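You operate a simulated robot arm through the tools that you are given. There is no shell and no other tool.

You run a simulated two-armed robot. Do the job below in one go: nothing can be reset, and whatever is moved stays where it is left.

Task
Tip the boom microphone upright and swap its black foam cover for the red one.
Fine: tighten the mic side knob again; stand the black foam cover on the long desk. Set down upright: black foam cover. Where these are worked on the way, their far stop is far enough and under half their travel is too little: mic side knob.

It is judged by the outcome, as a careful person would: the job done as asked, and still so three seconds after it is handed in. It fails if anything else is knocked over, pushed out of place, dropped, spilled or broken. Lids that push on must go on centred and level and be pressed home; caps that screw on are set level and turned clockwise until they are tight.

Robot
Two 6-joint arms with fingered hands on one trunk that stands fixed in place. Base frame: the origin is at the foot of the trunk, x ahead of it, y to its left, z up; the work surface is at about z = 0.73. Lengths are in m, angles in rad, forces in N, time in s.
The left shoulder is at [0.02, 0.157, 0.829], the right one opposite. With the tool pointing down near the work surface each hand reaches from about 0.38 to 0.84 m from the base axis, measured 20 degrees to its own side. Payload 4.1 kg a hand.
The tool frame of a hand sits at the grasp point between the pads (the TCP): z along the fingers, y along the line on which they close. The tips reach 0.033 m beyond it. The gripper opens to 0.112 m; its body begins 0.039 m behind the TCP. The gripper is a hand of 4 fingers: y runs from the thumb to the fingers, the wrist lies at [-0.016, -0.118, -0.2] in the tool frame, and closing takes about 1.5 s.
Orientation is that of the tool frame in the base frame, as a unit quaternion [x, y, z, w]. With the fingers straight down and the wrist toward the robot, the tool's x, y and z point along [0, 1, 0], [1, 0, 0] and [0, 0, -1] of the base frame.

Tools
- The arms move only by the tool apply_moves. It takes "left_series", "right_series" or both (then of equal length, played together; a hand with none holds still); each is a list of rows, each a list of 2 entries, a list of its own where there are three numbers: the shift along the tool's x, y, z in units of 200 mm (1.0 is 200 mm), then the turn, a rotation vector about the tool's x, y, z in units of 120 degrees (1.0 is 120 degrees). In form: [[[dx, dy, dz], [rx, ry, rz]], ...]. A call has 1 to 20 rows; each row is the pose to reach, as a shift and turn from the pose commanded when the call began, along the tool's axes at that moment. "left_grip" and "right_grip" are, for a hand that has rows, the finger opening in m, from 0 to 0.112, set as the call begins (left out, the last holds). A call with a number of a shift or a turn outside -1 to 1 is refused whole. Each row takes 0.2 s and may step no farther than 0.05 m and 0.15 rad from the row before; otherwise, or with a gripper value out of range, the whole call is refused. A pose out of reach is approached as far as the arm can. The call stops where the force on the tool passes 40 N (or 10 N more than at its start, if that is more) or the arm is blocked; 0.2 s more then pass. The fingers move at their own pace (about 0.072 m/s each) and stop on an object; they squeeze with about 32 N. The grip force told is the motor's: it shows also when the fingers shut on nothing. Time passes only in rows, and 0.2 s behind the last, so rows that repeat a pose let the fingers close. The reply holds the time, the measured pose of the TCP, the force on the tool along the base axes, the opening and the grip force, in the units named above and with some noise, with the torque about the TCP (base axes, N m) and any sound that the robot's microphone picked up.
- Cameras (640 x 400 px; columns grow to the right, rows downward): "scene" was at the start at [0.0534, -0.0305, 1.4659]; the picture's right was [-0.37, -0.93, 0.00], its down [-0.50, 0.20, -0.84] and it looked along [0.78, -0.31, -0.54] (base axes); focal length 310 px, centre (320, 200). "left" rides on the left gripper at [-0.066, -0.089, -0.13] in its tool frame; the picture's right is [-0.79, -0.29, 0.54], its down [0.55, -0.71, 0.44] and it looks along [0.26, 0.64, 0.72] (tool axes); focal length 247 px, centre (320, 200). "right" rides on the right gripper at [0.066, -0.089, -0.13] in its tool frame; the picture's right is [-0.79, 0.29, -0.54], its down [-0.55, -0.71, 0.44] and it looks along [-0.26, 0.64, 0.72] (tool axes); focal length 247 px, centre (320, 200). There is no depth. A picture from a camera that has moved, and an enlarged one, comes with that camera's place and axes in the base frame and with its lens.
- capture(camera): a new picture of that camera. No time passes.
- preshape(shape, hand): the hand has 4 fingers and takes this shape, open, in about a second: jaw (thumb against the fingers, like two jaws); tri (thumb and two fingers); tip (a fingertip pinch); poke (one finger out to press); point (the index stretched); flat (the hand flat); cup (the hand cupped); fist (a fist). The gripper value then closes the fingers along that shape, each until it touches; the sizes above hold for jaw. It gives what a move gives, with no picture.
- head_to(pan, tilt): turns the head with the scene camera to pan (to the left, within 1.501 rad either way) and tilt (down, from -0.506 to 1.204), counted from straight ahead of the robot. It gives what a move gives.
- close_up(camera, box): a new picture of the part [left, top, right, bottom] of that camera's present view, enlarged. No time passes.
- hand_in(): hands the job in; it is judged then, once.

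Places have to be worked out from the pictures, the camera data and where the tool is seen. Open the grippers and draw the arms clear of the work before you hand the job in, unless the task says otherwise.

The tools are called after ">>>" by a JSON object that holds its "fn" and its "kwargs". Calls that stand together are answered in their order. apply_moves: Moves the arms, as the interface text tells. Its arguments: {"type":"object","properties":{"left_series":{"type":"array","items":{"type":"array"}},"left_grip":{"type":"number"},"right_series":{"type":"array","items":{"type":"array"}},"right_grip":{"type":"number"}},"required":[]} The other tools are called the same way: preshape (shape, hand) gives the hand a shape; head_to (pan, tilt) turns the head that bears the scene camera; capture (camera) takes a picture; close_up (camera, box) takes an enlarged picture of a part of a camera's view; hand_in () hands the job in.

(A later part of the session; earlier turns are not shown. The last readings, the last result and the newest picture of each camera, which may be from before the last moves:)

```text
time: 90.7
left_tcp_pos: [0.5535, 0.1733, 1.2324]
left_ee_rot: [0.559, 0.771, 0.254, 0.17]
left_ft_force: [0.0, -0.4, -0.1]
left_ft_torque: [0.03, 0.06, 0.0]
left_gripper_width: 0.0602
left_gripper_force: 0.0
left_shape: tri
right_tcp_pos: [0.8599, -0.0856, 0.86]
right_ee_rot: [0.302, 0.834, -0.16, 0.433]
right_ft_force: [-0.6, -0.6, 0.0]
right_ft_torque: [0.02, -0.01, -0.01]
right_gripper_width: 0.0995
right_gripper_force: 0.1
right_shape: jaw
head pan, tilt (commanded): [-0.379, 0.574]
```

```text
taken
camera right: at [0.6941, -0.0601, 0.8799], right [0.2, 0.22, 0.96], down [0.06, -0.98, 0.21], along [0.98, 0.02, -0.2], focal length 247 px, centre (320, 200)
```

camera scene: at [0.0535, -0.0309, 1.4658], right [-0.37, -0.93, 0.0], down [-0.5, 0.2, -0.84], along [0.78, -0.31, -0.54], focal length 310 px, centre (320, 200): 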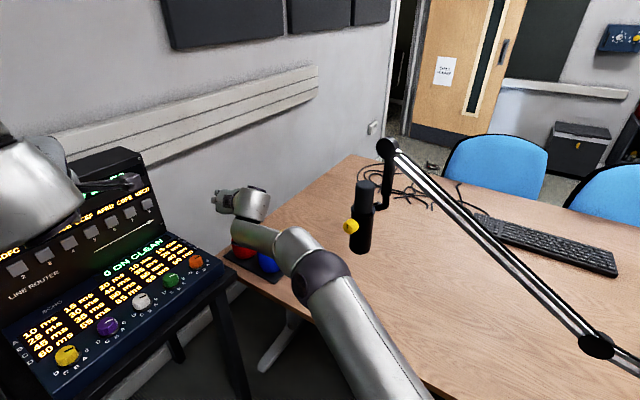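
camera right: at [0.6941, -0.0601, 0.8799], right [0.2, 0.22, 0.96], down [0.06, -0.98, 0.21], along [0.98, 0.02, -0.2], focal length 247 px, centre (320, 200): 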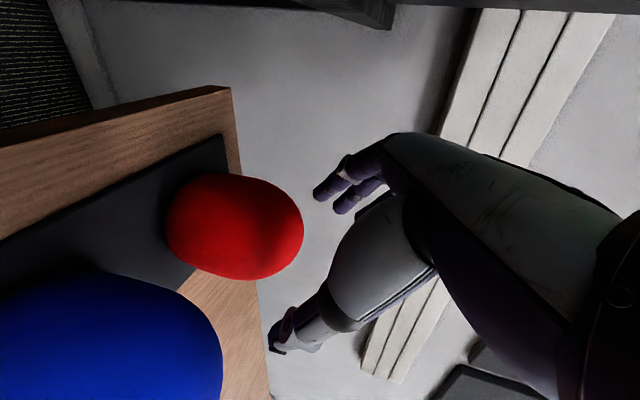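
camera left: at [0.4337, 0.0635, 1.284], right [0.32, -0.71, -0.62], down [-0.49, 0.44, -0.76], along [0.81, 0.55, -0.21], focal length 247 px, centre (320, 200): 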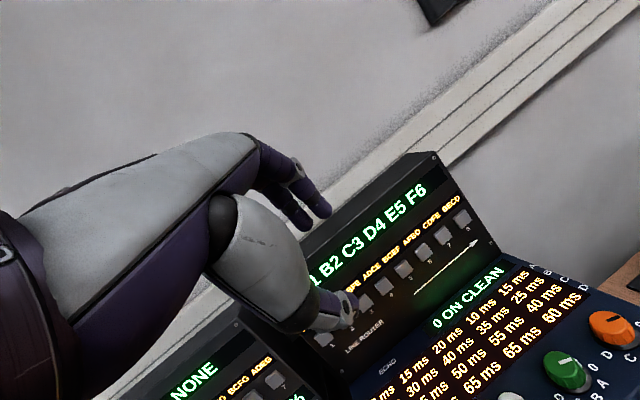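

Centring still reads within a few millimetres. I descend 5 cm around the red cover in 1 cm steps, watching for contact.

>>> {"fn": "apply_moves", "kwargs": {"right_series": [[[0.041, 0, 0.0287], [0, 0, 0]], [[0.082, 0, 0.0574], [0, 0, 0]], [[0.123, 0, 0.086], [0, 0, 0]], [[0.164, 0.001, 0.1147], [0, 0, 0]], [[0.2047, 0.0013, 0.1434], [0, 0, 0]]]}}

>>> {"fn": "capture", "kwargs": {"camera": "right"}}

>>> {"fn": "close_up", "kwargs": {"camera": "scene", "box": [190, 160, 350, 290]}}

```text
time: 91.9
left_tcp_pos: [0.5528, 0.1754, 1.2334]
left_ee_rot: [0.559, 0.771, 0.255, 0.17]
left_ft_force: [-0.1, 0.3, 0.3]
left_ft_torque: [-0.02, 0.0, 0.01]
left_gripper_width: 0.0602
left_gripper_force: 0.1
left_shape: tri
right_tcp_pos: [0.8613, -0.0852, 0.8099]
right_ee_rot: [0.301, 0.834, -0.161, 0.434]
right_ft_force: [-0.3, 0.0, 1.1]
right_ft_torque: [0.02, -0.01, 0.04]
right_gripper_width: 0.0991
right_gripper_force: 0.0
right_shape: jaw
head pan, tilt (commanded): [-0.379, 0.574]
```

```text
taken
camera right: at [0.6942, -0.0602, 0.8297], right [0.2, 0.22, 0.96], down [0.06, -0.98, 0.21], along [0.98, 0.02, -0.2], focal length 247 px, centre (320, 200)
```

right: 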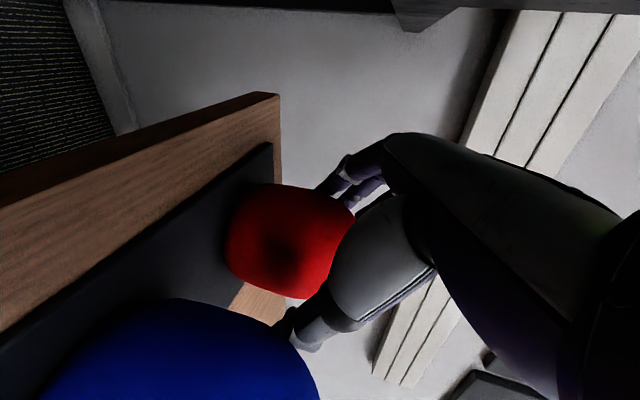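

```text
3.08 times, centred on (270, 225) of scene
camera zoom: at [0.0534, -0.0305, 1.4659], right [-0.37, -0.93, 0.0], down [-0.5, 0.2, -0.84], along [0.78, -0.31, -0.54], focal length 953 px, centre (474, 123)
```

zoom: 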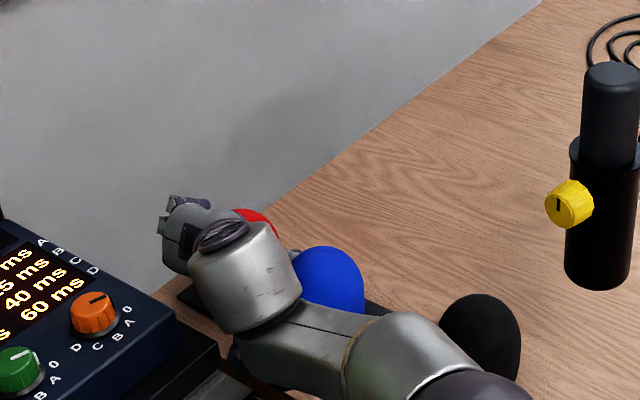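

No contact with either cover. I lower the last 24 mm to grip height.

>>> {"fn": "apply_moves", "kwargs": {"right_series": [[[0.0328, 0, 0.0229], [0, 0, 0]], [[0.0655, 0, 0.0459], [0, 0, 0]], [[0.0983, 0.0006, 0.0688], [0, 0, 0]]]}}

>>> {"fn": "capture", "kwargs": {"camera": "right"}}

```text
time: 92.7
left_tcp_pos: [0.5537, 0.1745, 1.2337]
left_ee_rot: [0.559, 0.77, 0.255, 0.17]
left_ft_force: [-0.8, -0.7, -0.6]
left_ft_torque: [-0.04, -0.02, 0.01]
left_gripper_width: 0.0598
left_gripper_force: 0.0
left_shape: tri
right_tcp_pos: [0.8628, -0.0847, 0.7859]
right_ee_rot: [0.301, 0.834, -0.16, 0.434]
right_ft_force: [-0.7, 0.2, -0.4]
right_ft_torque: [0.01, -0.03, -0.03]
right_gripper_width: 0.0991
right_gripper_force: 0.0
right_shape: jaw
head pan, tilt (commanded): [-0.379, 0.574]
```

```text
taken
camera right: at [0.6944, -0.0604, 0.8055], right [0.2, 0.22, 0.96], down [0.06, -0.98, 0.21], along [0.98, 0.02, -0.2], focal length 247 px, centre (320, 200)
```

right: 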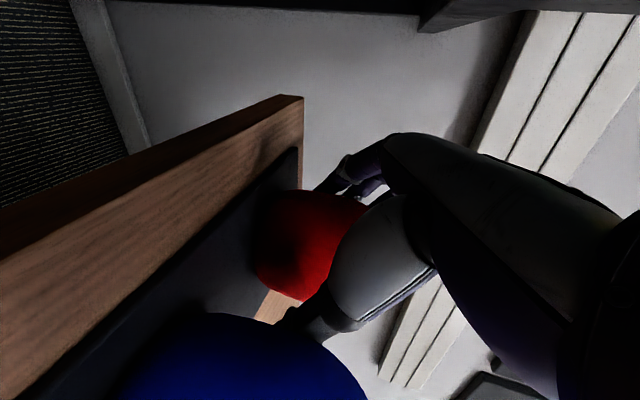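

The red cover sits in the hand just as the black one did. I close on it.

>>> {"fn": "apply_moves", "kwargs": {"right_series": [[[0, 0, 0], [0, 0, 0]], [[0, 0, 0], [0, 0, 0]], [[0, 0, 0], [0, 0, 0]], [[0, 0, 0], [0, 0, 0]], [[0, 0, 0], [0, 0, 0]]], "right_grip": 0.0}}

>>> {"fn": "capture", "kwargs": {"camera": "right"}}

```text
time: 93.9
left_tcp_pos: [0.5538, 0.1746, 1.2332]
left_ee_rot: [0.56, 0.77, 0.254, 0.17]
left_ft_force: [0.7, -0.4, 0.3]
left_ft_torque: [-0.01, -0.02, 0.03]
left_gripper_width: 0.06
left_gripper_force: 0.1
left_shape: tri
right_tcp_pos: [0.862, -0.0845, 0.7864]
right_ee_rot: [0.301, 0.833, -0.16, 0.435]
right_ft_force: [0.0, 0.3, 0.7]
right_ft_torque: [-0.03, 0.04, -0.01]
right_gripper_width: 0.0669
right_gripper_force: 31.3
right_shape: jaw
head pan, tilt (commanded): [-0.379, 0.574]
```

```text
taken
camera right: at [0.6945, -0.0605, 0.8058], right [0.19, 0.22, 0.96], down [0.06, -0.98, 0.21], along [0.98, 0.02, -0.2], focal length 247 px, centre (320, 200)
```

right: 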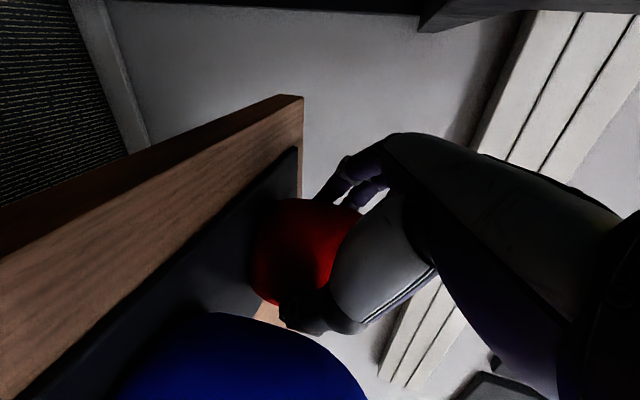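

The red cover is gripped (67 mm, like the black one). I lift it straight up 9 cm off the tray.

>>> {"fn": "apply_moves", "kwargs": {"right_series": [[[-0.041, 0, -0.0287], [0, 0, 0]], [[-0.0819, 0, -0.0574], [0, 0, 0]], [[-0.143, -0.001, -0.1], [0, 0, 0]], [[-0.205, -0.001, -0.143], [0, 0, 0]], [[-0.287, -0.002, -0.201], [0, 0, 0]], [[-0.3685, -0.0023, -0.2581], [0, 0, 0]]]}}

>>> {"fn": "capture", "kwargs": {"camera": "right"}}

>>> {"fn": "close_up", "kwargs": {"camera": "scene", "box": [190, 160, 350, 290]}}

```text
time: 95.3
left_tcp_pos: [0.5535, 0.175, 1.233]
left_ee_rot: [0.558, 0.771, 0.255, 0.169]
left_ft_force: [1.2, -0.5, -0.6]
left_ft_torque: [-0.02, 0.01, -0.02]
left_gripper_width: 0.0601
left_gripper_force: 0.0
left_shape: tri
right_tcp_pos: [0.8614, -0.0851, 0.8772]
right_ee_rot: [0.301, 0.834, -0.16, 0.434]
right_ft_force: [0.4, 0.5, -0.7]
right_ft_torque: [0.02, 0.01, -0.03]
right_gripper_width: 0.0668
right_gripper_force: 32.0
right_shape: jaw
head pan, tilt (commanded): [-0.379, 0.574]
```

```text
taken
camera right: at [0.6947, -0.0602, 0.8964], right [0.2, 0.22, 0.96], down [0.06, -0.98, 0.21], along [0.98, 0.02, -0.2], focal length 247 px, centre (320, 200)
```

right: 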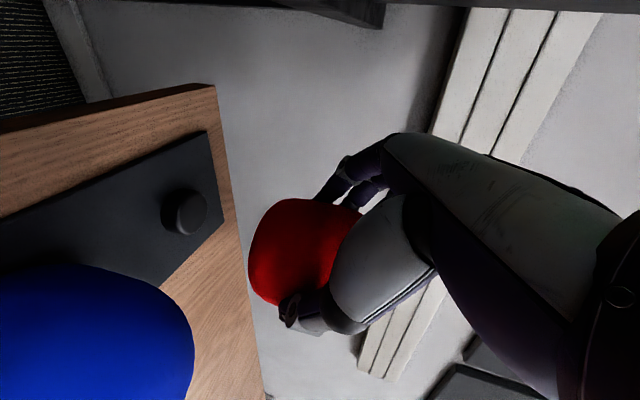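

```text
3.08 times, centred on (270, 225) of scene
camera zoom: at [0.0536, -0.0305, 1.4658], right [-0.37, -0.93, 0.0], down [-0.5, 0.2, -0.84], along [0.78, -0.31, -0.54], focal length 953 px, centre (474, 123)
```

zoom: 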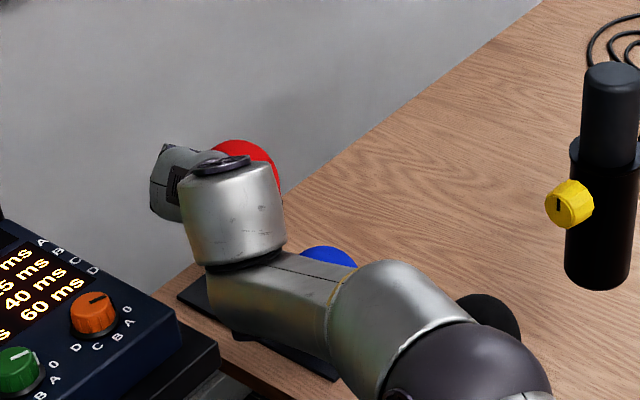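

The red cover came off its small peg cleanly and hangs upright. I zoom in to compare how it sits in the hand with how the black one sat.

>>> {"fn": "close_up", "kwargs": {"camera": "right", "box": [180, 100, 440, 380]}}

>>> {"fn": "close_up", "kwargs": {"camera": "scene", "box": [320, 140, 420, 260]}}

```text
1.43 times, centred on (310, 240) of right
camera zoom: at [0.6947, -0.0602, 0.8964], right [0.2, 0.22, 0.96], down [0.06, -0.98, 0.21], along [0.98, 0.02, -0.2], focal length 353 px, centre (334, 143)
```

zoom: 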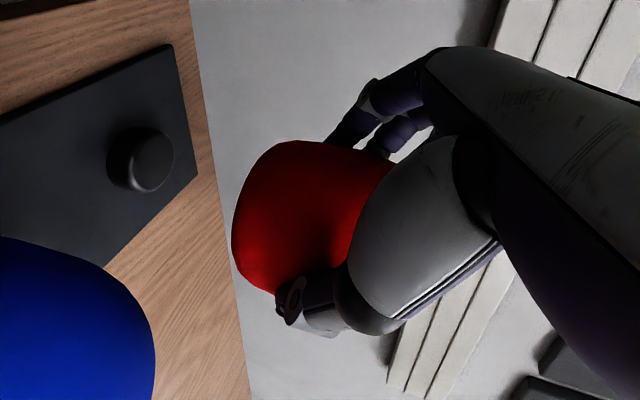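

```text
3.33 times, centred on (370, 200) of scene
camera zoom: at [0.0536, -0.0305, 1.4658], right [-0.37, -0.93, 0.0], down [-0.5, 0.2, -0.84], along [0.78, -0.31, -0.54], focal length 1032 px, centre (153, 200)
```

zoom: 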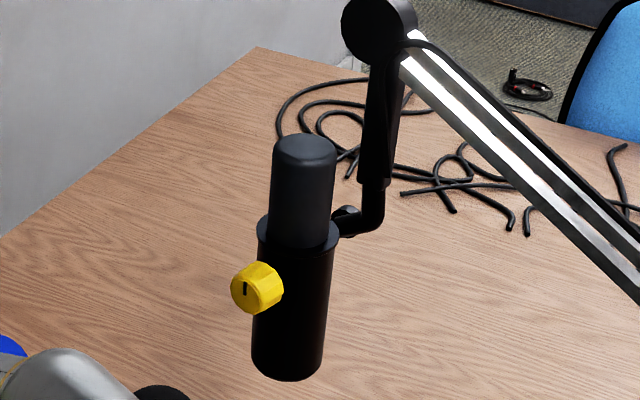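

The red cover sits nearly as the black did, with its bottom about 46 mm below the TCP; I place the mic head's axis at (0.5955,-0.3604), head top near z=1.105. I now carry the red cover up and back, away from blue, toward the mic.

>>> {"fn": "apply_moves", "kwargs": {"right_series": [[[-0.033, -0.021, -0.1645], [0, 0, 0]], [[-0.066, -0.043, -0.329], [0, 0, 0]], [[-0.099, -0.064, -0.4935], [0, 0, 0]], [[-0.209, -0.212, -0.619], [0.0137, 0, 0.0096]], [[-0.319, -0.36, -0.744], [0.0274, 0, 0.0191]], [[-0.4285, -0.508, -0.87], [0.041, 0, 0.0287]], [[-0.5385, -0.6565, -0.995], [0.0547, 0.0004, 0.0382]]]}}

>>> {"fn": "capture", "kwargs": {"camera": "scene"}}

>>> {"fn": "capture", "kwargs": {"camera": "right"}}

```text
time: 96.9
left_tcp_pos: [0.5549, 0.1744, 1.2325]
left_ee_rot: [0.559, 0.771, 0.255, 0.17]
left_ft_force: [0.8, -0.3, 0.0]
left_ft_torque: [-0.01, -0.03, 0.02]
left_gripper_width: 0.0602
left_gripper_force: 0.0
left_shape: tri
right_tcp_pos: [0.6995, -0.1177, 1.0791]
right_ee_rot: [0.359, 0.81, -0.189, 0.423]
right_ft_force: [-0.3, -0.2, -0.9]
right_ft_torque: [0.0, 0.01, -0.01]
right_gripper_width: 0.0667
right_gripper_force: 31.5
right_shape: jaw
head pan, tilt (commanded): [-0.379, 0.574]
```

```text
taken
camera scene: at [0.054, -0.0303, 1.4658], right [-0.37, -0.93, 0.0], down [-0.51, 0.2, -0.84], along [0.78, -0.31, -0.54], focal length 310 px, centre (320, 200)
```

scene: 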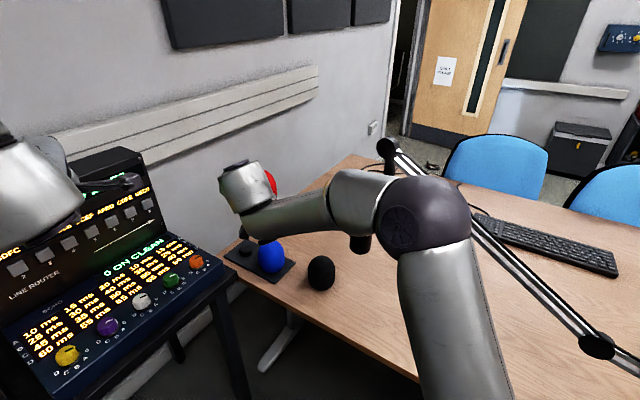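

```text
taken
camera right: at [0.5371, -0.0708, 1.0985], right [0.22, 0.19, 0.96], down [-0.07, -0.98, 0.21], along [0.97, -0.12, -0.2], focal length 247 px, centre (320, 200)
```

right: 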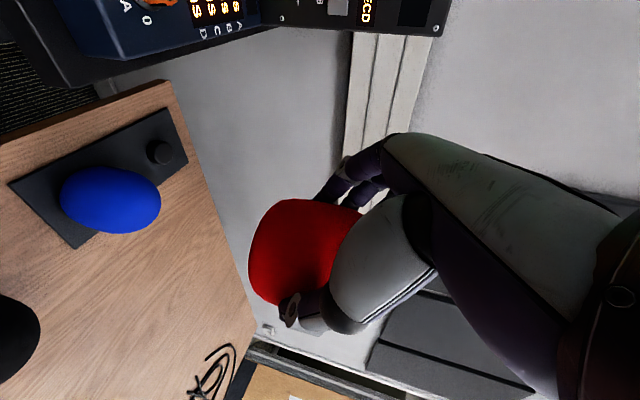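

Everything on the desk is undisturbed. I carry the red cover on to a point left of and above the mic at (0.63,-0.22,1.20), with heading −55°.

>>> {"fn": "apply_moves", "kwargs": {"right_series": [[[-0.145, -0.15, -0.056], [0.0122, 0, 0.0085]], [[-0.29, -0.301, -0.112], [0.0245, 0, 0.017]], [[-0.434, -0.452, -0.168], [0.0367, 0, 0.0255]], [[-0.579, -0.602, -0.2235], [0.0489, 0.0001, 0.034]]]}}

>>> {"fn": "capture", "kwargs": {"camera": "scene"}}

>>> {"fn": "capture", "kwargs": {"camera": "right"}}

```text
time: 97.9
left_tcp_pos: [0.5546, 0.1751, 1.2322]
left_ee_rot: [0.559, 0.771, 0.255, 0.169]
left_ft_force: [1.0, -0.6, 0.1]
left_ft_torque: [-0.04, 0.01, -0.03]
left_gripper_width: 0.0601
left_gripper_force: 0.0
left_shape: tri
right_tcp_pos: [0.6291, -0.2217, 1.2015]
right_ee_rot: [0.409, 0.787, -0.216, 0.408]
right_ft_force: [0.3, -0.1, -0.7]
right_ft_torque: [-0.03, 0.0, 0.0]
right_gripper_width: 0.0668
right_gripper_force: 32.1
right_shape: jaw
head pan, tilt (commanded): [-0.379, 0.574]
```

```text
taken
camera scene: at [0.0538, -0.0303, 1.4658], right [-0.37, -0.93, 0.0], down [-0.5, 0.2, -0.84], along [0.78, -0.31, -0.54], focal length 310 px, centre (320, 200)
```

scene: 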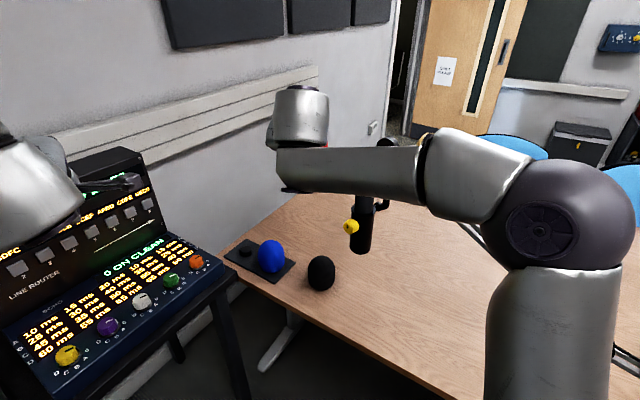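

```text
taken
camera right: at [0.4747, -0.1538, 1.2208], right [0.25, 0.16, 0.96], down [-0.2, -0.96, 0.21], along [0.95, -0.24, -0.2], focal length 247 px, centre (320, 200)
```

right: 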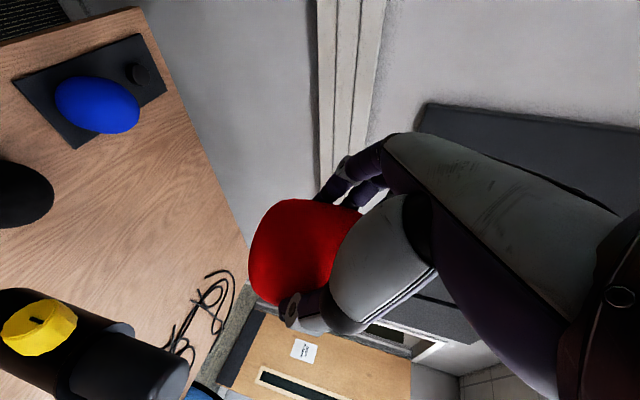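

The cover hangs level. I move over the mic head, keeping the cover's bottom about 5 cm above the head top.

>>> {"fn": "apply_moves", "kwargs": {"right_series": [[[-0.053, -0.134, 0.077], [0, 0, 0]], [[-0.106, -0.268, 0.154], [0, 0, 0]], [[-0.158, -0.401, 0.23], [0, 0, 0]], [[-0.211, -0.535, 0.307], [0, 0, 0]]]}}

>>> {"fn": "close_up", "kwargs": {"camera": "right", "box": [0, 100, 420, 380]}}

>>> {"fn": "close_up", "kwargs": {"camera": "scene", "box": [290, 110, 450, 270]}}

```text
time: 98.9
left_tcp_pos: [0.5539, 0.1752, 1.2324]
left_ee_rot: [0.559, 0.771, 0.254, 0.17]
left_ft_force: [0.4, 0.1, -0.4]
left_ft_torque: [-0.03, -0.03, -0.02]
left_gripper_width: 0.0602
left_gripper_force: 0.0
left_shape: tri
right_tcp_pos: [0.5846, -0.343, 1.2002]
right_ee_rot: [0.409, 0.786, -0.216, 0.41]
right_ft_force: [0.5, -0.5, -0.3]
right_ft_torque: [-0.01, 0.02, 0.0]
right_gripper_width: 0.0668
right_gripper_force: 32.2
right_shape: jaw
head pan, tilt (commanded): [-0.379, 0.574]
```

```text
1.43 times, centred on (210, 240) of right
camera zoom: at [0.4307, -0.2756, 1.2201], right [0.24, 0.16, 0.96], down [-0.2, -0.96, 0.21], along [0.95, -0.24, -0.2], focal length 353 px, centre (477, 143)
```

zoom: 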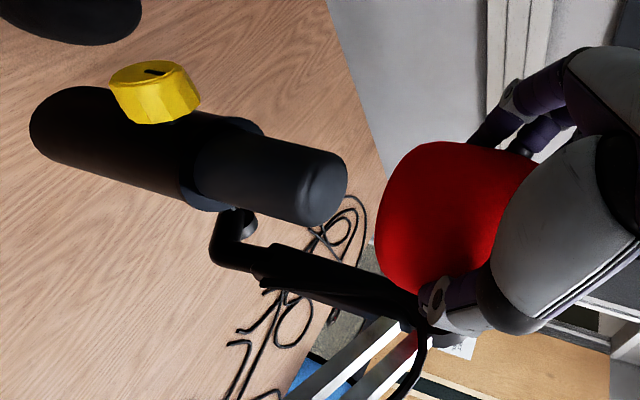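

```text
2.50 times, centred on (370, 190) of scene
camera zoom: at [0.0536, -0.0302, 1.4659], right [-0.37, -0.93, 0.0], down [-0.5, 0.2, -0.84], along [0.78, -0.31, -0.54], focal length 774 px, centre (195, 225)
```

zoom: 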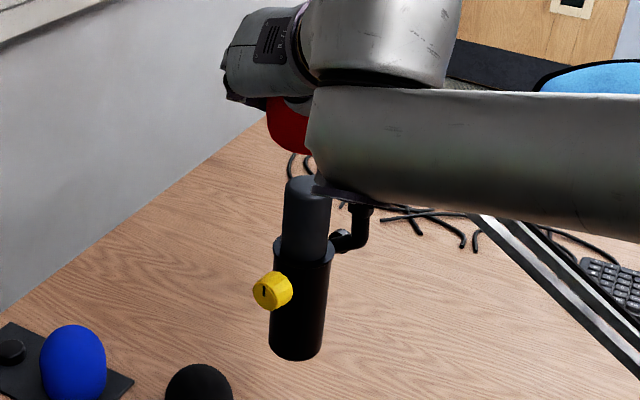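

Both the bare head and the cover are visible in the hand camera. I zoom in to compare their centre lines precisely.

>>> {"fn": "close_up", "kwargs": {"camera": "right", "box": [120, 160, 260, 290]}}

>>> {"fn": "close_up", "kwargs": {"camera": "right", "box": [220, 180, 360, 330]}}

```text
3.08 times, centred on (190, 225) of right
camera zoom: at [0.4307, -0.2756, 1.2201], right [0.24, 0.16, 0.96], down [-0.2, -0.96, 0.21], along [0.95, -0.24, -0.2], focal length 760 px, centre (720, 123)
```

zoom: 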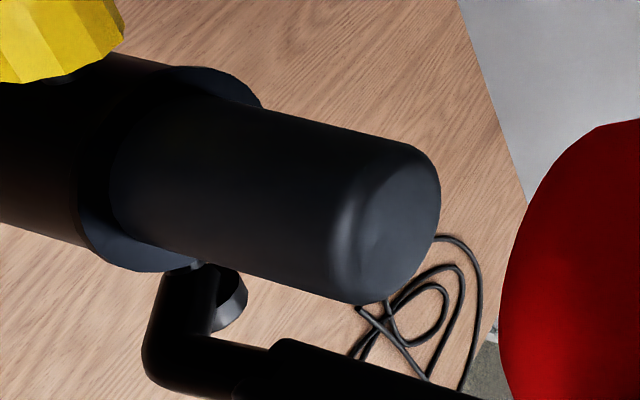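

```text
2.67 times, centred on (290, 255) of right
camera zoom: at [0.4307, -0.2756, 1.2201], right [0.24, 0.16, 0.96], down [-0.2, -0.96, 0.21], along [0.95, -0.24, -0.2], focal length 659 px, centre (400, 53)
```

zoom: 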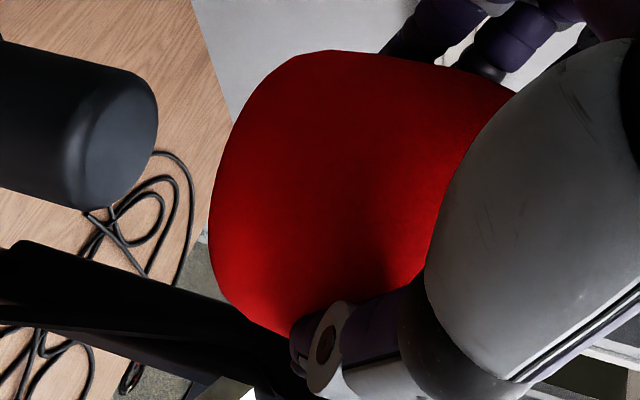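

The hand camera gives the head's centre line at 26.8° and the cover's at about 27.2°, so they agree within a millimetre sideways; the cover looks about 5 mm too near. I shift 6 mm along that line and lower so the cover's rim is just above the head top.

>>> {"fn": "apply_moves", "kwargs": {"right_series": [[[-0.0165, 0.009, 0.0235], [0, 0, 0]], [[0.037, 0.009, 0.0606], [0, 0, 0]], [[0.09, 0.009, 0.0976], [0, 0, 0]], [[0.1436, 0.0098, 0.1347], [0, 0, 0]]]}}

>>> {"fn": "close_up", "kwargs": {"camera": "right", "box": [140, 160, 360, 330]}}

>>> {"fn": "close_up", "kwargs": {"camera": "scene", "box": [310, 130, 430, 250]}}

```text
time: 99.9
left_tcp_pos: [0.5531, 0.1752, 1.2327]
left_ee_rot: [0.559, 0.771, 0.254, 0.17]
left_ft_force: [0.4, 0.2, -0.2]
left_ft_torque: [0.01, -0.01, -0.01]
left_gripper_width: 0.06
left_gripper_force: 0.2
left_shape: tri
right_tcp_pos: [0.5906, -0.348, 1.1611]
right_ee_rot: [0.408, 0.787, -0.216, 0.41]
right_ft_force: [0.8, 0.1, 0.6]
right_ft_torque: [-0.02, -0.03, -0.04]
right_gripper_width: 0.0668
right_gripper_force: 32.1
right_shape: jaw
head pan, tilt (commanded): [-0.379, 0.574]
```

```text
2.35 times, centred on (250, 245) of right
camera zoom: at [0.4353, -0.2801, 1.1809], right [0.24, 0.16, 0.96], down [-0.2, -0.96, 0.21], along [0.95, -0.24, -0.2], focal length 581 px, centre (485, 94)
```

zoom: 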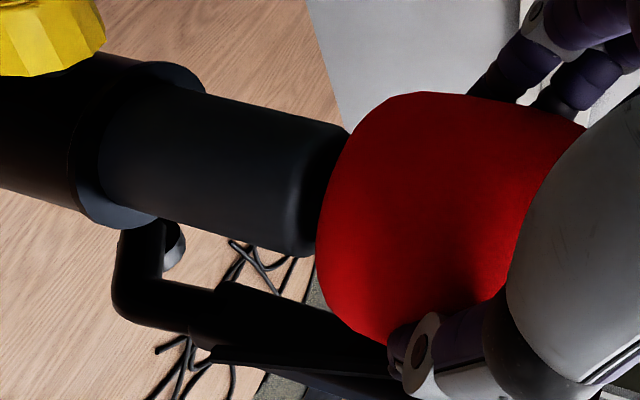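

```text
3.33 times, centred on (370, 190) of scene
camera zoom: at [0.0534, -0.0304, 1.4659], right [-0.37, -0.93, 0.0], down [-0.5, 0.2, -0.84], along [0.78, -0.31, -0.54], focal length 1032 px, centre (153, 233)
```

zoom: 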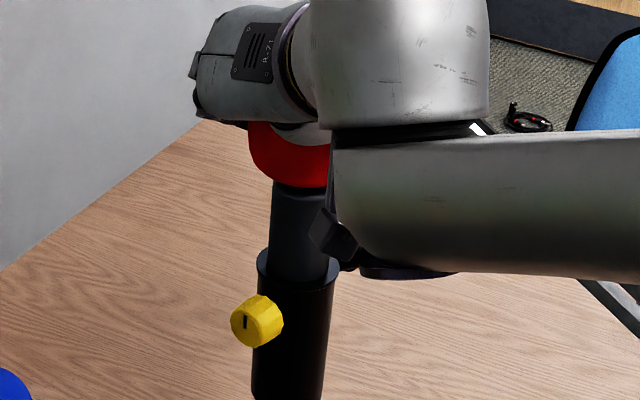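

The cover and head now agree in both views and in distance. I lower the cover over the head 3 cm in small steps and watch the force.

>>> {"fn": "apply_moves", "kwargs": {"right_series": [[[0.0308, 0, 0.0214], [0, 0, 0]], [[0.0616, 0, 0.0428], [0, 0, 0]], [[0.0924, 0, 0.0641], [0, 0, 0]], [[0.1232, 0.0006, 0.0855], [0, 0, 0]]]}}

>>> {"fn": "close_up", "kwargs": {"camera": "right", "box": [140, 160, 360, 330]}}

>>> {"fn": "close_up", "kwargs": {"camera": "scene", "box": [310, 130, 430, 250]}}

```text
time: 100.9
left_tcp_pos: [0.5543, 0.1751, 1.2334]
left_ee_rot: [0.559, 0.771, 0.254, 0.171]
left_ft_force: [-0.7, 0.2, -0.3]
left_ft_torque: [0.02, 0.01, 0.02]
left_gripper_width: 0.06
left_gripper_force: 0.0
left_shape: tri
right_tcp_pos: [0.5908, -0.3485, 1.1311]
right_ee_rot: [0.409, 0.787, -0.216, 0.409]
right_ft_force: [0.3, -0.2, -0.2]
right_ft_torque: [-0.01, 0.0, 0.0]
right_gripper_width: 0.0667
right_gripper_force: 32.3
right_shape: jaw
head pan, tilt (commanded): [-0.379, 0.574]
```

```text
2.35 times, centred on (250, 245) of right
camera zoom: at [0.4351, -0.2802, 1.1509], right [0.24, 0.16, 0.96], down [-0.2, -0.96, 0.21], along [0.95, -0.24, -0.2], focal length 581 px, centre (485, 94)
```

zoom: 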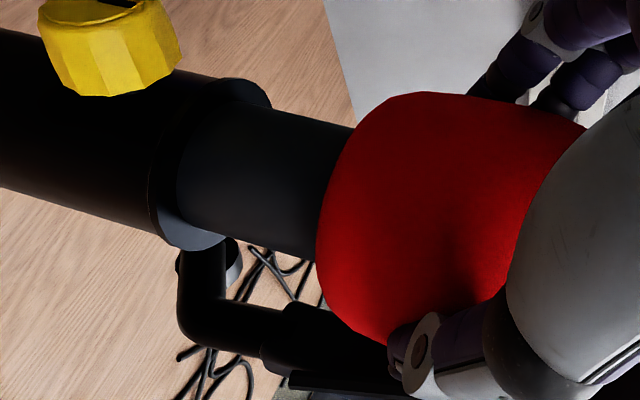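

```text
3.33 times, centred on (370, 190) of scene
camera zoom: at [0.0534, -0.0304, 1.4659], right [-0.37, -0.93, 0.0], down [-0.5, 0.2, -0.84], along [0.78, -0.31, -0.54], focal length 1032 px, centre (153, 233)
```

zoom: 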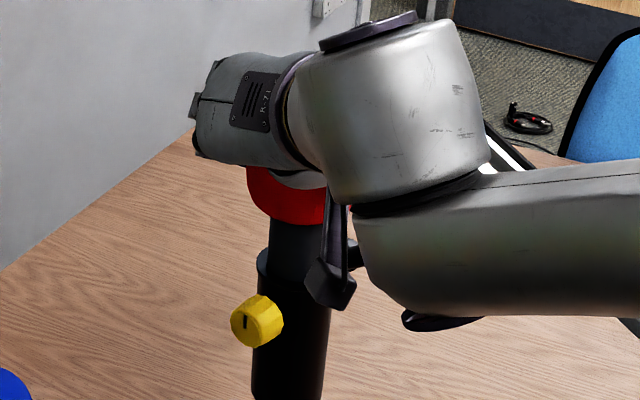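

The cover is sliding over the head with zero force. I lower another 3.5 cm.

>>> {"fn": "apply_moves", "kwargs": {"right_series": [[[0.0308, 0, 0.0214], [0, 0, 0]], [[0.0616, 0, 0.0428], [0, 0, 0]], [[0.0924, 0, 0.0641], [0, 0, 0]], [[0.1232, 0.0006, 0.0855], [0, 0, 0]], [[0.1437, 0.0007, 0.0998], [0, 0, 0]]]}}

>>> {"fn": "close_up", "kwargs": {"camera": "right", "box": [140, 160, 360, 330]}}

>>> {"fn": "close_up", "kwargs": {"camera": "scene", "box": [310, 130, 430, 250]}}

```text
time: 102.1
left_tcp_pos: [0.5532, 0.1745, 1.2332]
left_ee_rot: [0.559, 0.77, 0.254, 0.17]
left_ft_force: [-0.5, -0.8, -0.1]
left_ft_torque: [0.0, -0.01, 0.01]
left_gripper_width: 0.0602
left_gripper_force: 0.0
left_shape: tri
right_tcp_pos: [0.5903, -0.3474, 1.0963]
right_ee_rot: [0.408, 0.787, -0.215, 0.41]
right_ft_force: [0.5, -0.3, 0.0]
right_ft_torque: [0.02, 0.02, 0.07]
right_gripper_width: 0.0666
right_gripper_force: 32.3
right_shape: jaw
head pan, tilt (commanded): [-0.379, 0.574]
```

```text
2.35 times, centred on (250, 245) of right
camera zoom: at [0.4352, -0.28, 1.1163], right [0.24, 0.16, 0.96], down [-0.2, -0.96, 0.21], along [0.95, -0.24, -0.2], focal length 581 px, centre (485, 94)
```

zoom: 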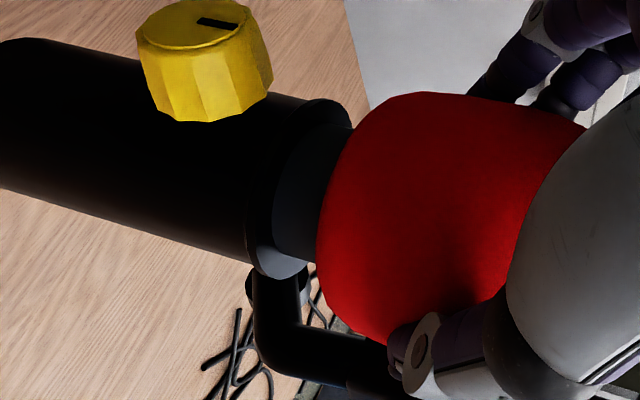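

```text
3.33 times, centred on (370, 190) of scene
camera zoom: at [0.0534, -0.0304, 1.4659], right [-0.37, -0.93, 0.0], down [-0.5, 0.2, -0.84], along [0.78, -0.31, -0.54], focal length 1032 px, centre (153, 233)
```

zoom: 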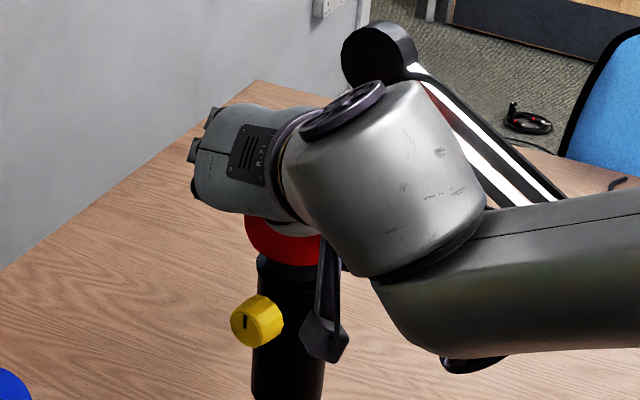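

About 2 cm of head is still bare. I lower 16 mm more in 4 mm steps.

>>> {"fn": "apply_moves", "kwargs": {"right_series": [[[0.0164, 0, 0.0114], [0, 0, 0]], [[0.0328, 0, 0.0228], [0, 0, 0]], [[0.0493, 0, 0.0342], [0, 0, 0]], [[0.0657, 0.0003, 0.0456], [0, 0, 0]]]}}

>>> {"fn": "close_up", "kwargs": {"camera": "right", "box": [140, 160, 360, 330]}}

```text
time: 103.1
left_tcp_pos: [0.553, 0.1751, 1.2328]
left_ee_rot: [0.559, 0.77, 0.255, 0.17]
left_ft_force: [0.2, 0.0, 0.6]
left_ft_torque: [0.0, 0.02, 0.03]
left_gripper_width: 0.0602
left_gripper_force: 0.0
left_shape: tri
right_tcp_pos: [0.591, -0.3472, 1.0795]
right_ee_rot: [0.409, 0.786, -0.217, 0.41]
right_ft_force: [-0.8, -0.8, 0.0]
right_ft_torque: [0.01, -0.02, 0.02]
right_gripper_width: 0.0668
right_gripper_force: 32.2
right_shape: jaw
head pan, tilt (commanded): [-0.379, 0.574]
```

```text
2.35 times, centred on (250, 245) of right
camera zoom: at [0.4353, -0.28, 1.1], right [0.24, 0.16, 0.96], down [-0.2, -0.96, 0.21], along [0.95, -0.24, -0.2], focal length 581 px, centre (485, 94)
```

zoom: 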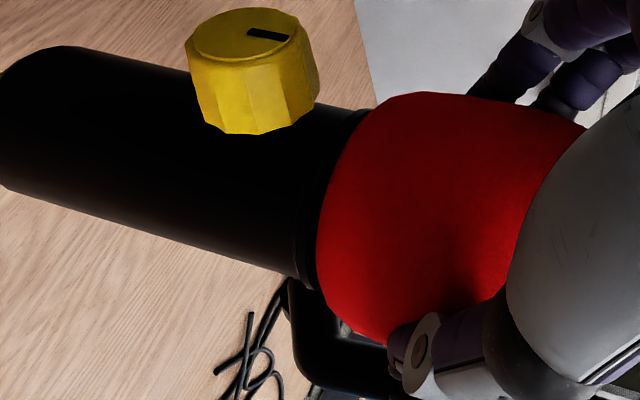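

The rim is almost at the collar, still with no force. I continue down 6 mm in 2 mm steps.

>>> {"fn": "apply_moves", "kwargs": {"right_series": [[[0.0082, 0, 0.0057], [0, 0, 0]], [[0.0164, 0, 0.0114], [0, 0, 0]], [[0.0246, 0, 0.0171], [0, 0, 0]]]}}

>>> {"fn": "close_up", "kwargs": {"camera": "right", "box": [140, 160, 360, 330]}}

```text
time: 103.9
left_tcp_pos: [0.5535, 0.1749, 1.233]
left_ee_rot: [0.559, 0.771, 0.254, 0.17]
left_ft_force: [0.0, 0.7, -0.5]
left_ft_torque: [0.03, 0.0, -0.03]
left_gripper_width: 0.0603
left_gripper_force: 0.1
left_shape: tri
right_tcp_pos: [0.5912, -0.3474, 1.0745]
right_ee_rot: [0.41, 0.786, -0.216, 0.411]
right_ft_force: [2.6, 0.0, 6.5]
right_ft_torque: [0.01, -0.11, -0.01]
right_gripper_width: 0.0666
right_gripper_force: 31.8
right_shape: jaw
head pan, tilt (commanded): [-0.379, 0.574]
```

```text
2.35 times, centred on (250, 245) of right
camera zoom: at [0.4355, -0.2802, 1.0948], right [0.24, 0.16, 0.96], down [-0.2, -0.96, 0.21], along [0.95, -0.24, -0.2], focal length 581 px, centre (485, 94)
```

zoom: 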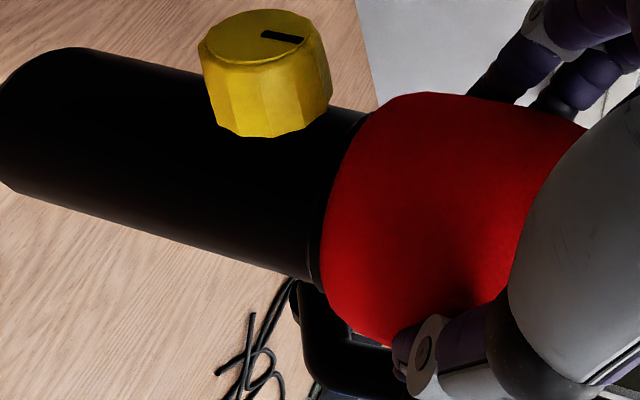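

Contact at the expected seat height with 6.5 N. I press 3 mm further to push it home firmly.

>>> {"fn": "apply_moves", "kwargs": {"right_series": [[[0.0062, 0, 0.0043], [0, 0, 0]], [[0.0123, 0, 0.0086], [0, 0, 0]], [[0.0123, 0, 0.0086], [0, 0, 0]]]}}

>>> {"fn": "close_up", "kwargs": {"camera": "right", "box": [140, 160, 360, 330]}}

>>> {"fn": "close_up", "kwargs": {"camera": "scene", "box": [310, 130, 430, 250]}}

```text
time: 104.7
left_tcp_pos: [0.5538, 0.1746, 1.2324]
left_ee_rot: [0.559, 0.771, 0.254, 0.17]
left_ft_force: [-0.7, 0.4, -0.6]
left_ft_torque: [0.0, -0.02, -0.01]
left_gripper_width: 0.0599
left_gripper_force: 0.2
left_shape: tri
right_tcp_pos: [0.5905, -0.3474, 1.0748]
right_ee_rot: [0.41, 0.785, -0.215, 0.412]
right_ft_force: [5.0, 1.8, 20.2]
right_ft_torque: [0.01, -0.53, -0.12]
right_gripper_width: 0.0669
right_gripper_force: 32.3
right_shape: jaw
head pan, tilt (commanded): [-0.379, 0.574]
```

```text
2.35 times, centred on (250, 245) of right
camera zoom: at [0.4353, -0.2799, 1.0925], right [0.24, 0.16, 0.96], down [-0.2, -0.96, 0.21], along [0.95, -0.24, -0.2], focal length 581 px, centre (485, 94)
```

zoom: 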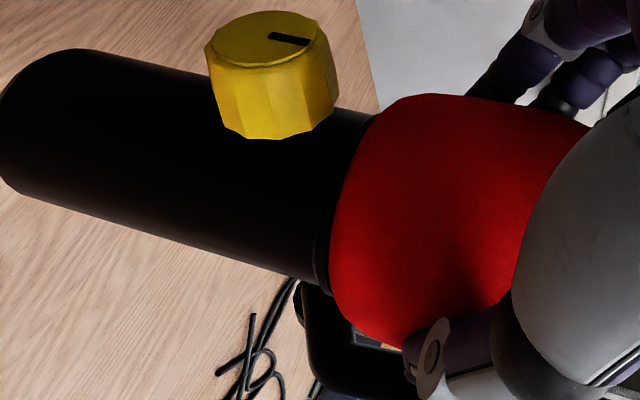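

```text
3.33 times, centred on (370, 190) of scene
camera zoom: at [0.0531, -0.03, 1.4659], right [-0.37, -0.93, 0.0], down [-0.5, 0.2, -0.84], along [0.78, -0.31, -0.54], focal length 1032 px, centre (153, 233)
```

zoom: 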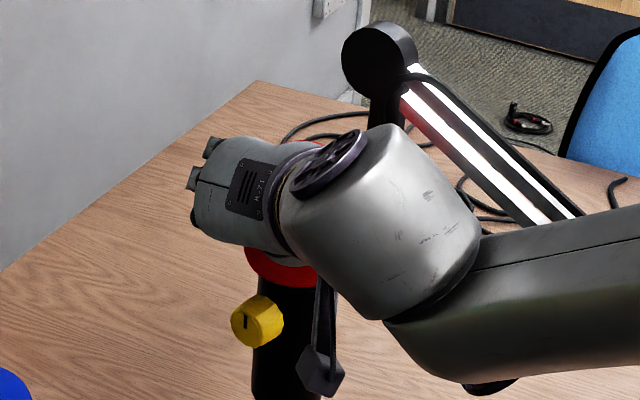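

Pressed home with 20 N and no further travel. I relax the push by 2.5 mm so nothing springs, then open the hand.

>>> {"fn": "apply_moves", "kwargs": {"right_series": [[[-0.0062, 0, -0.0043], [0, 0, 0]], [[-0.0103, 0, -0.0071], [0, 0, 0]]]}}

>>> {"fn": "apply_moves", "kwargs": {"right_series": [[[0, 0, 0], [0, 0, 0]], [[0, 0, 0], [0, 0, 0]], [[0, 0, 0], [0, 0, 0]], [[0, 0, 0], [0, 0, 0]], [[0, 0, 0], [0, 0, 0]]], "right_grip": 0.112}}

>>> {"fn": "close_up", "kwargs": {"camera": "right", "box": [140, 160, 360, 330]}}

```text
time: 105.3
left_tcp_pos: [0.5533, 0.1757, 1.2331]
left_ee_rot: [0.559, 0.771, 0.255, 0.17]
left_ft_force: [-0.2, -0.2, -0.4]
left_ft_torque: [-0.01, -0.03, -0.01]
left_gripper_width: 0.0599
left_gripper_force: 0.1
left_shape: tri
right_tcp_pos: [0.5905, -0.3471, 1.0751]
right_ee_rot: [0.408, 0.786, -0.216, 0.41]
right_ft_force: [6.8, 1.4, 16.1]
right_ft_torque: [0.04, -0.53, -0.01]
right_gripper_width: 0.0667
right_gripper_force: 32.2
right_shape: jaw
head pan, tilt (commanded): [-0.379, 0.574]
```

```text
time: 106.5
left_tcp_pos: [0.5539, 0.1746, 1.2326]
left_ee_rot: [0.559, 0.77, 0.255, 0.17]
left_ft_force: [0.4, 0.2, 0.0]
left_ft_torque: [0.02, -0.03, 0.01]
left_gripper_width: 0.0604
left_gripper_force: 0.1
left_shape: tri
right_tcp_pos: [0.5895, -0.3476, 1.0727]
right_ee_rot: [0.409, 0.787, -0.215, 0.409]
right_ft_force: [-0.6, 0.7, 0.7]
right_ft_torque: [0.0, 0.0, -0.02]
right_gripper_width: 0.1112
right_gripper_force: 0.0
right_shape: jaw
head pan, tilt (commanded): [-0.379, 0.574]
```

```text
2.35 times, centred on (250, 245) of right
camera zoom: at [0.435, -0.2804, 1.0936], right [0.24, 0.16, 0.96], down [-0.2, -0.96, 0.21], along [0.95, -0.24, -0.2], focal length 581 px, centre (485, 94)
```

zoom: 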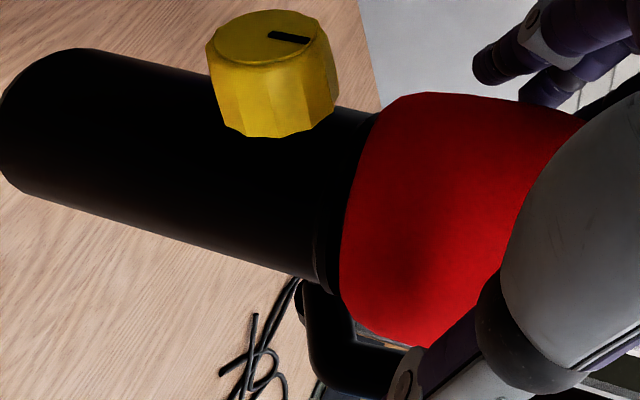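

The cover stays in place with the hand open and no contact. I withdraw along the hand's axis, up and back.

>>> {"fn": "apply_moves", "kwargs": {"right_series": [[[0, 0, -0.12], [0, 0, 0]], [[0, 0, -0.3], [0, 0, 0]], [[0, 0, -0.5], [0, 0, 0]], [[0, 0, -0.72], [0, 0, 0]]]}}

>>> {"fn": "capture", "kwargs": {"camera": "right"}}

>>> {"fn": "capture", "kwargs": {"camera": "scene"}}

```text
time: 107.5
left_tcp_pos: [0.5541, 0.1748, 1.2332]
left_ee_rot: [0.56, 0.77, 0.254, 0.17]
left_ft_force: [0.4, 0.1, 0.2]
left_ft_torque: [-0.01, 0.01, 0.04]
left_gripper_width: 0.0603
left_gripper_force: 0.1
left_shape: tri
right_tcp_pos: [0.5235, -0.25, 1.157]
right_ee_rot: [0.409, 0.786, -0.216, 0.41]
right_ft_force: [-0.6, -0.2, 0.7]
right_ft_torque: [0.01, 0.01, 0.01]
right_gripper_width: 0.1116
right_gripper_force: 0.0
right_shape: jaw
head pan, tilt (commanded): [-0.379, 0.574]
```

```text
taken
camera right: at [0.3676, -0.1832, 1.1765], right [0.25, 0.16, 0.96], down [-0.2, -0.96, 0.21], along [0.95, -0.24, -0.2], focal length 247 px, centre (320, 200)
```

right: 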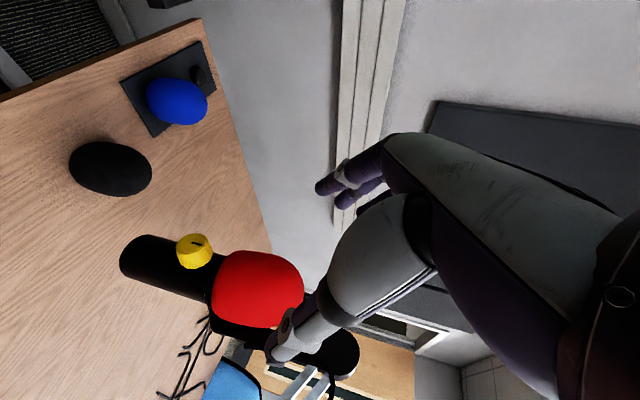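

```text
taken
camera scene: at [0.0537, -0.0308, 1.4658], right [-0.37, -0.93, 0.0], down [-0.5, 0.2, -0.84], along [0.78, -0.31, -0.54], focal length 310 px, centre (320, 200)
```

scene: 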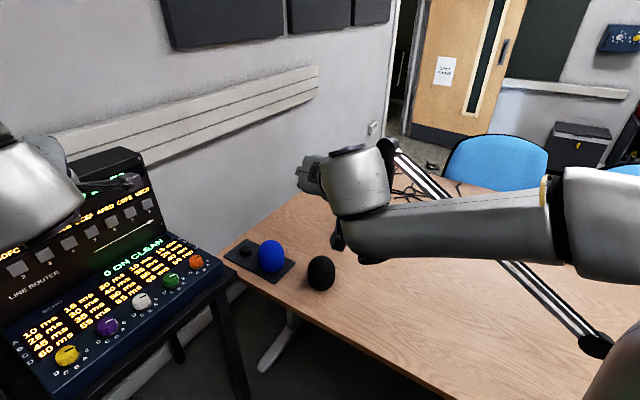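

The red cover is on the mic. I raise the right arm further back to clear the scene camera's view for checking.

>>> {"fn": "apply_moves", "kwargs": {"right_series": [[[-0.1045, -0.091, -0.1345], [0, 0, 0]], [[-0.209, -0.183, -0.269], [0, 0, 0]], [[-0.3135, -0.274, -0.4035], [0, 0, 0]], [[-0.418, -0.365, -0.538], [0, 0, 0]], [[-0.5225, -0.4565, -0.6725], [0, 0, 0]]]}}

>>> {"fn": "capture", "kwargs": {"camera": "scene"}}

>>> {"fn": "close_up", "kwargs": {"camera": "scene", "box": [320, 150, 420, 260]}}

>>> {"fn": "capture", "kwargs": {"camera": "right"}}

```text
time: 108.7
left_tcp_pos: [0.5541, 0.1754, 1.234]
left_ee_rot: [0.559, 0.771, 0.255, 0.169]
left_ft_force: [-0.1, 0.1, 0.8]
left_ft_torque: [0.01, 0.01, -0.05]
left_gripper_width: 0.0602
left_gripper_force: 0.1
left_shape: tri
right_tcp_pos: [0.4198, -0.2614, 1.3184]
right_ee_rot: [0.409, 0.787, -0.216, 0.409]
right_ft_force: [0.3, -0.4, 0.0]
right_ft_torque: [-0.01, 0.01, 0.01]
right_gripper_width: 0.1116
right_gripper_force: 0.2
right_shape: jaw
head pan, tilt (commanded): [-0.379, 0.574]
```

```text
taken
camera scene: at [0.0537, -0.0304, 1.4658], right [-0.37, -0.93, 0.0], down [-0.5, 0.2, -0.84], along [0.78, -0.31, -0.54], focal length 310 px, centre (320, 200)
```

scene: 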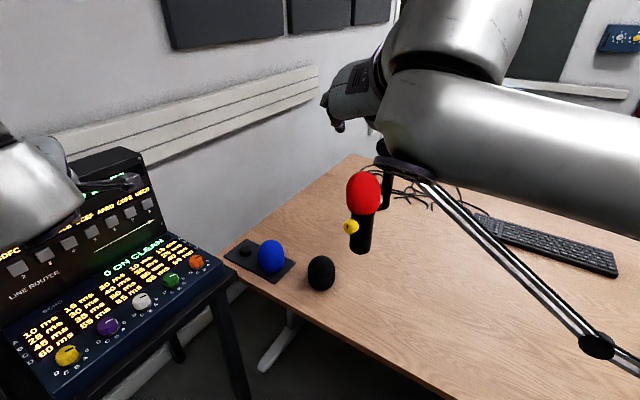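

```text
3.64 times, centred on (370, 205) of scene
camera zoom: at [0.0537, -0.0304, 1.4658], right [-0.37, -0.93, 0.0], down [-0.5, 0.2, -0.84], along [0.78, -0.31, -0.54], focal length 1126 px, centre (138, 182)
```

zoom: 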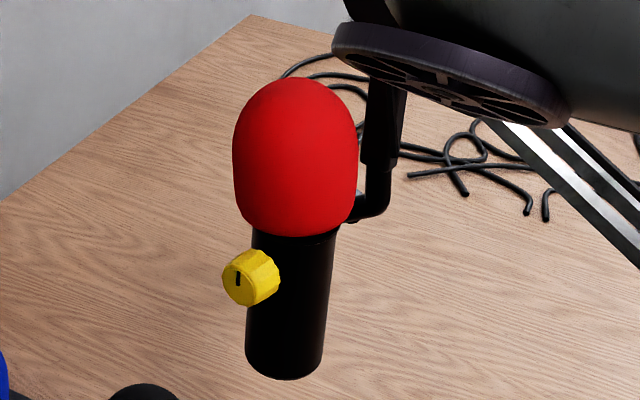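

```text
taken
camera right: at [0.2642, -0.1944, 1.3389], right [0.25, 0.16, 0.96], down [-0.2, -0.96, 0.21], along [0.95, -0.24, -0.2], focal length 247 px, centre (320, 200)
```

right: 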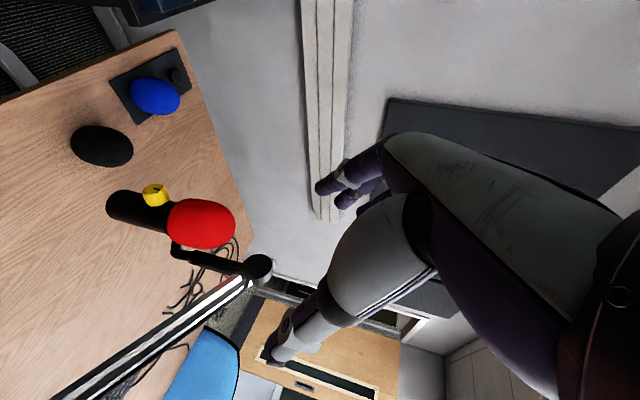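

The red cover stands on the head and the mic is upright. I zoom in closely to check that it is centred, level and fully down.

>>> {"fn": "close_up", "kwargs": {"camera": "scene", "box": [330, 165, 400, 215]}}

>>> {"fn": "close_up", "kwargs": {"camera": "right", "box": [90, 160, 260, 270]}}

>>> {"fn": "close_up", "kwargs": {"camera": "scene", "box": [225, 220, 355, 300]}}

```text
8.00 times, centred on (365, 190) of scene
camera zoom: at [0.0537, -0.0304, 1.4658], right [-0.37, -0.93, 0.0], down [-0.5, 0.2, -0.84], along [0.78, -0.31, -0.54], focal length 2478 px, centre (-40, 280)
```

zoom: 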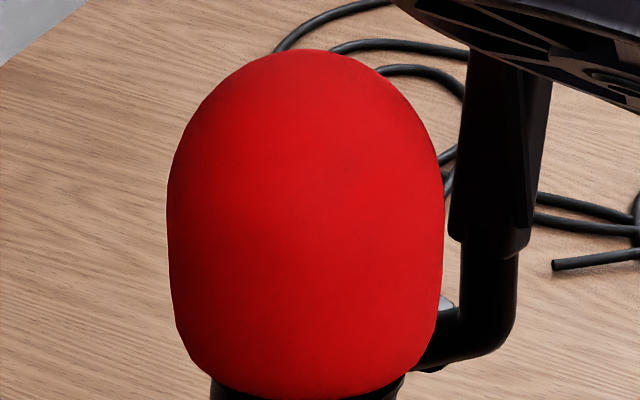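

```text
3.64 times, centred on (175, 215) of right
camera zoom: at [0.2642, -0.1944, 1.3389], right [0.25, 0.16, 0.96], down [-0.2, -0.96, 0.21], along [0.95, -0.24, -0.2], focal length 898 px, centre (847, 146)
```

zoom: 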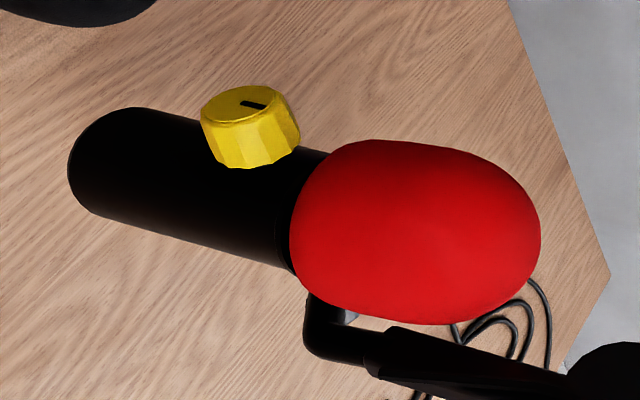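

```text
4.92 times, centred on (290, 260) of scene
camera zoom: at [0.0537, -0.0304, 1.4658], right [-0.37, -0.93, 0.0], down [-0.5, 0.2, -0.84], along [0.78, -0.31, -0.54], focal length 1525 px, centre (468, -95)
```

zoom: 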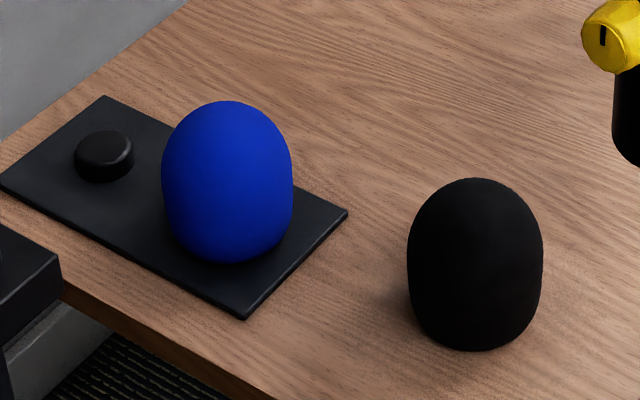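

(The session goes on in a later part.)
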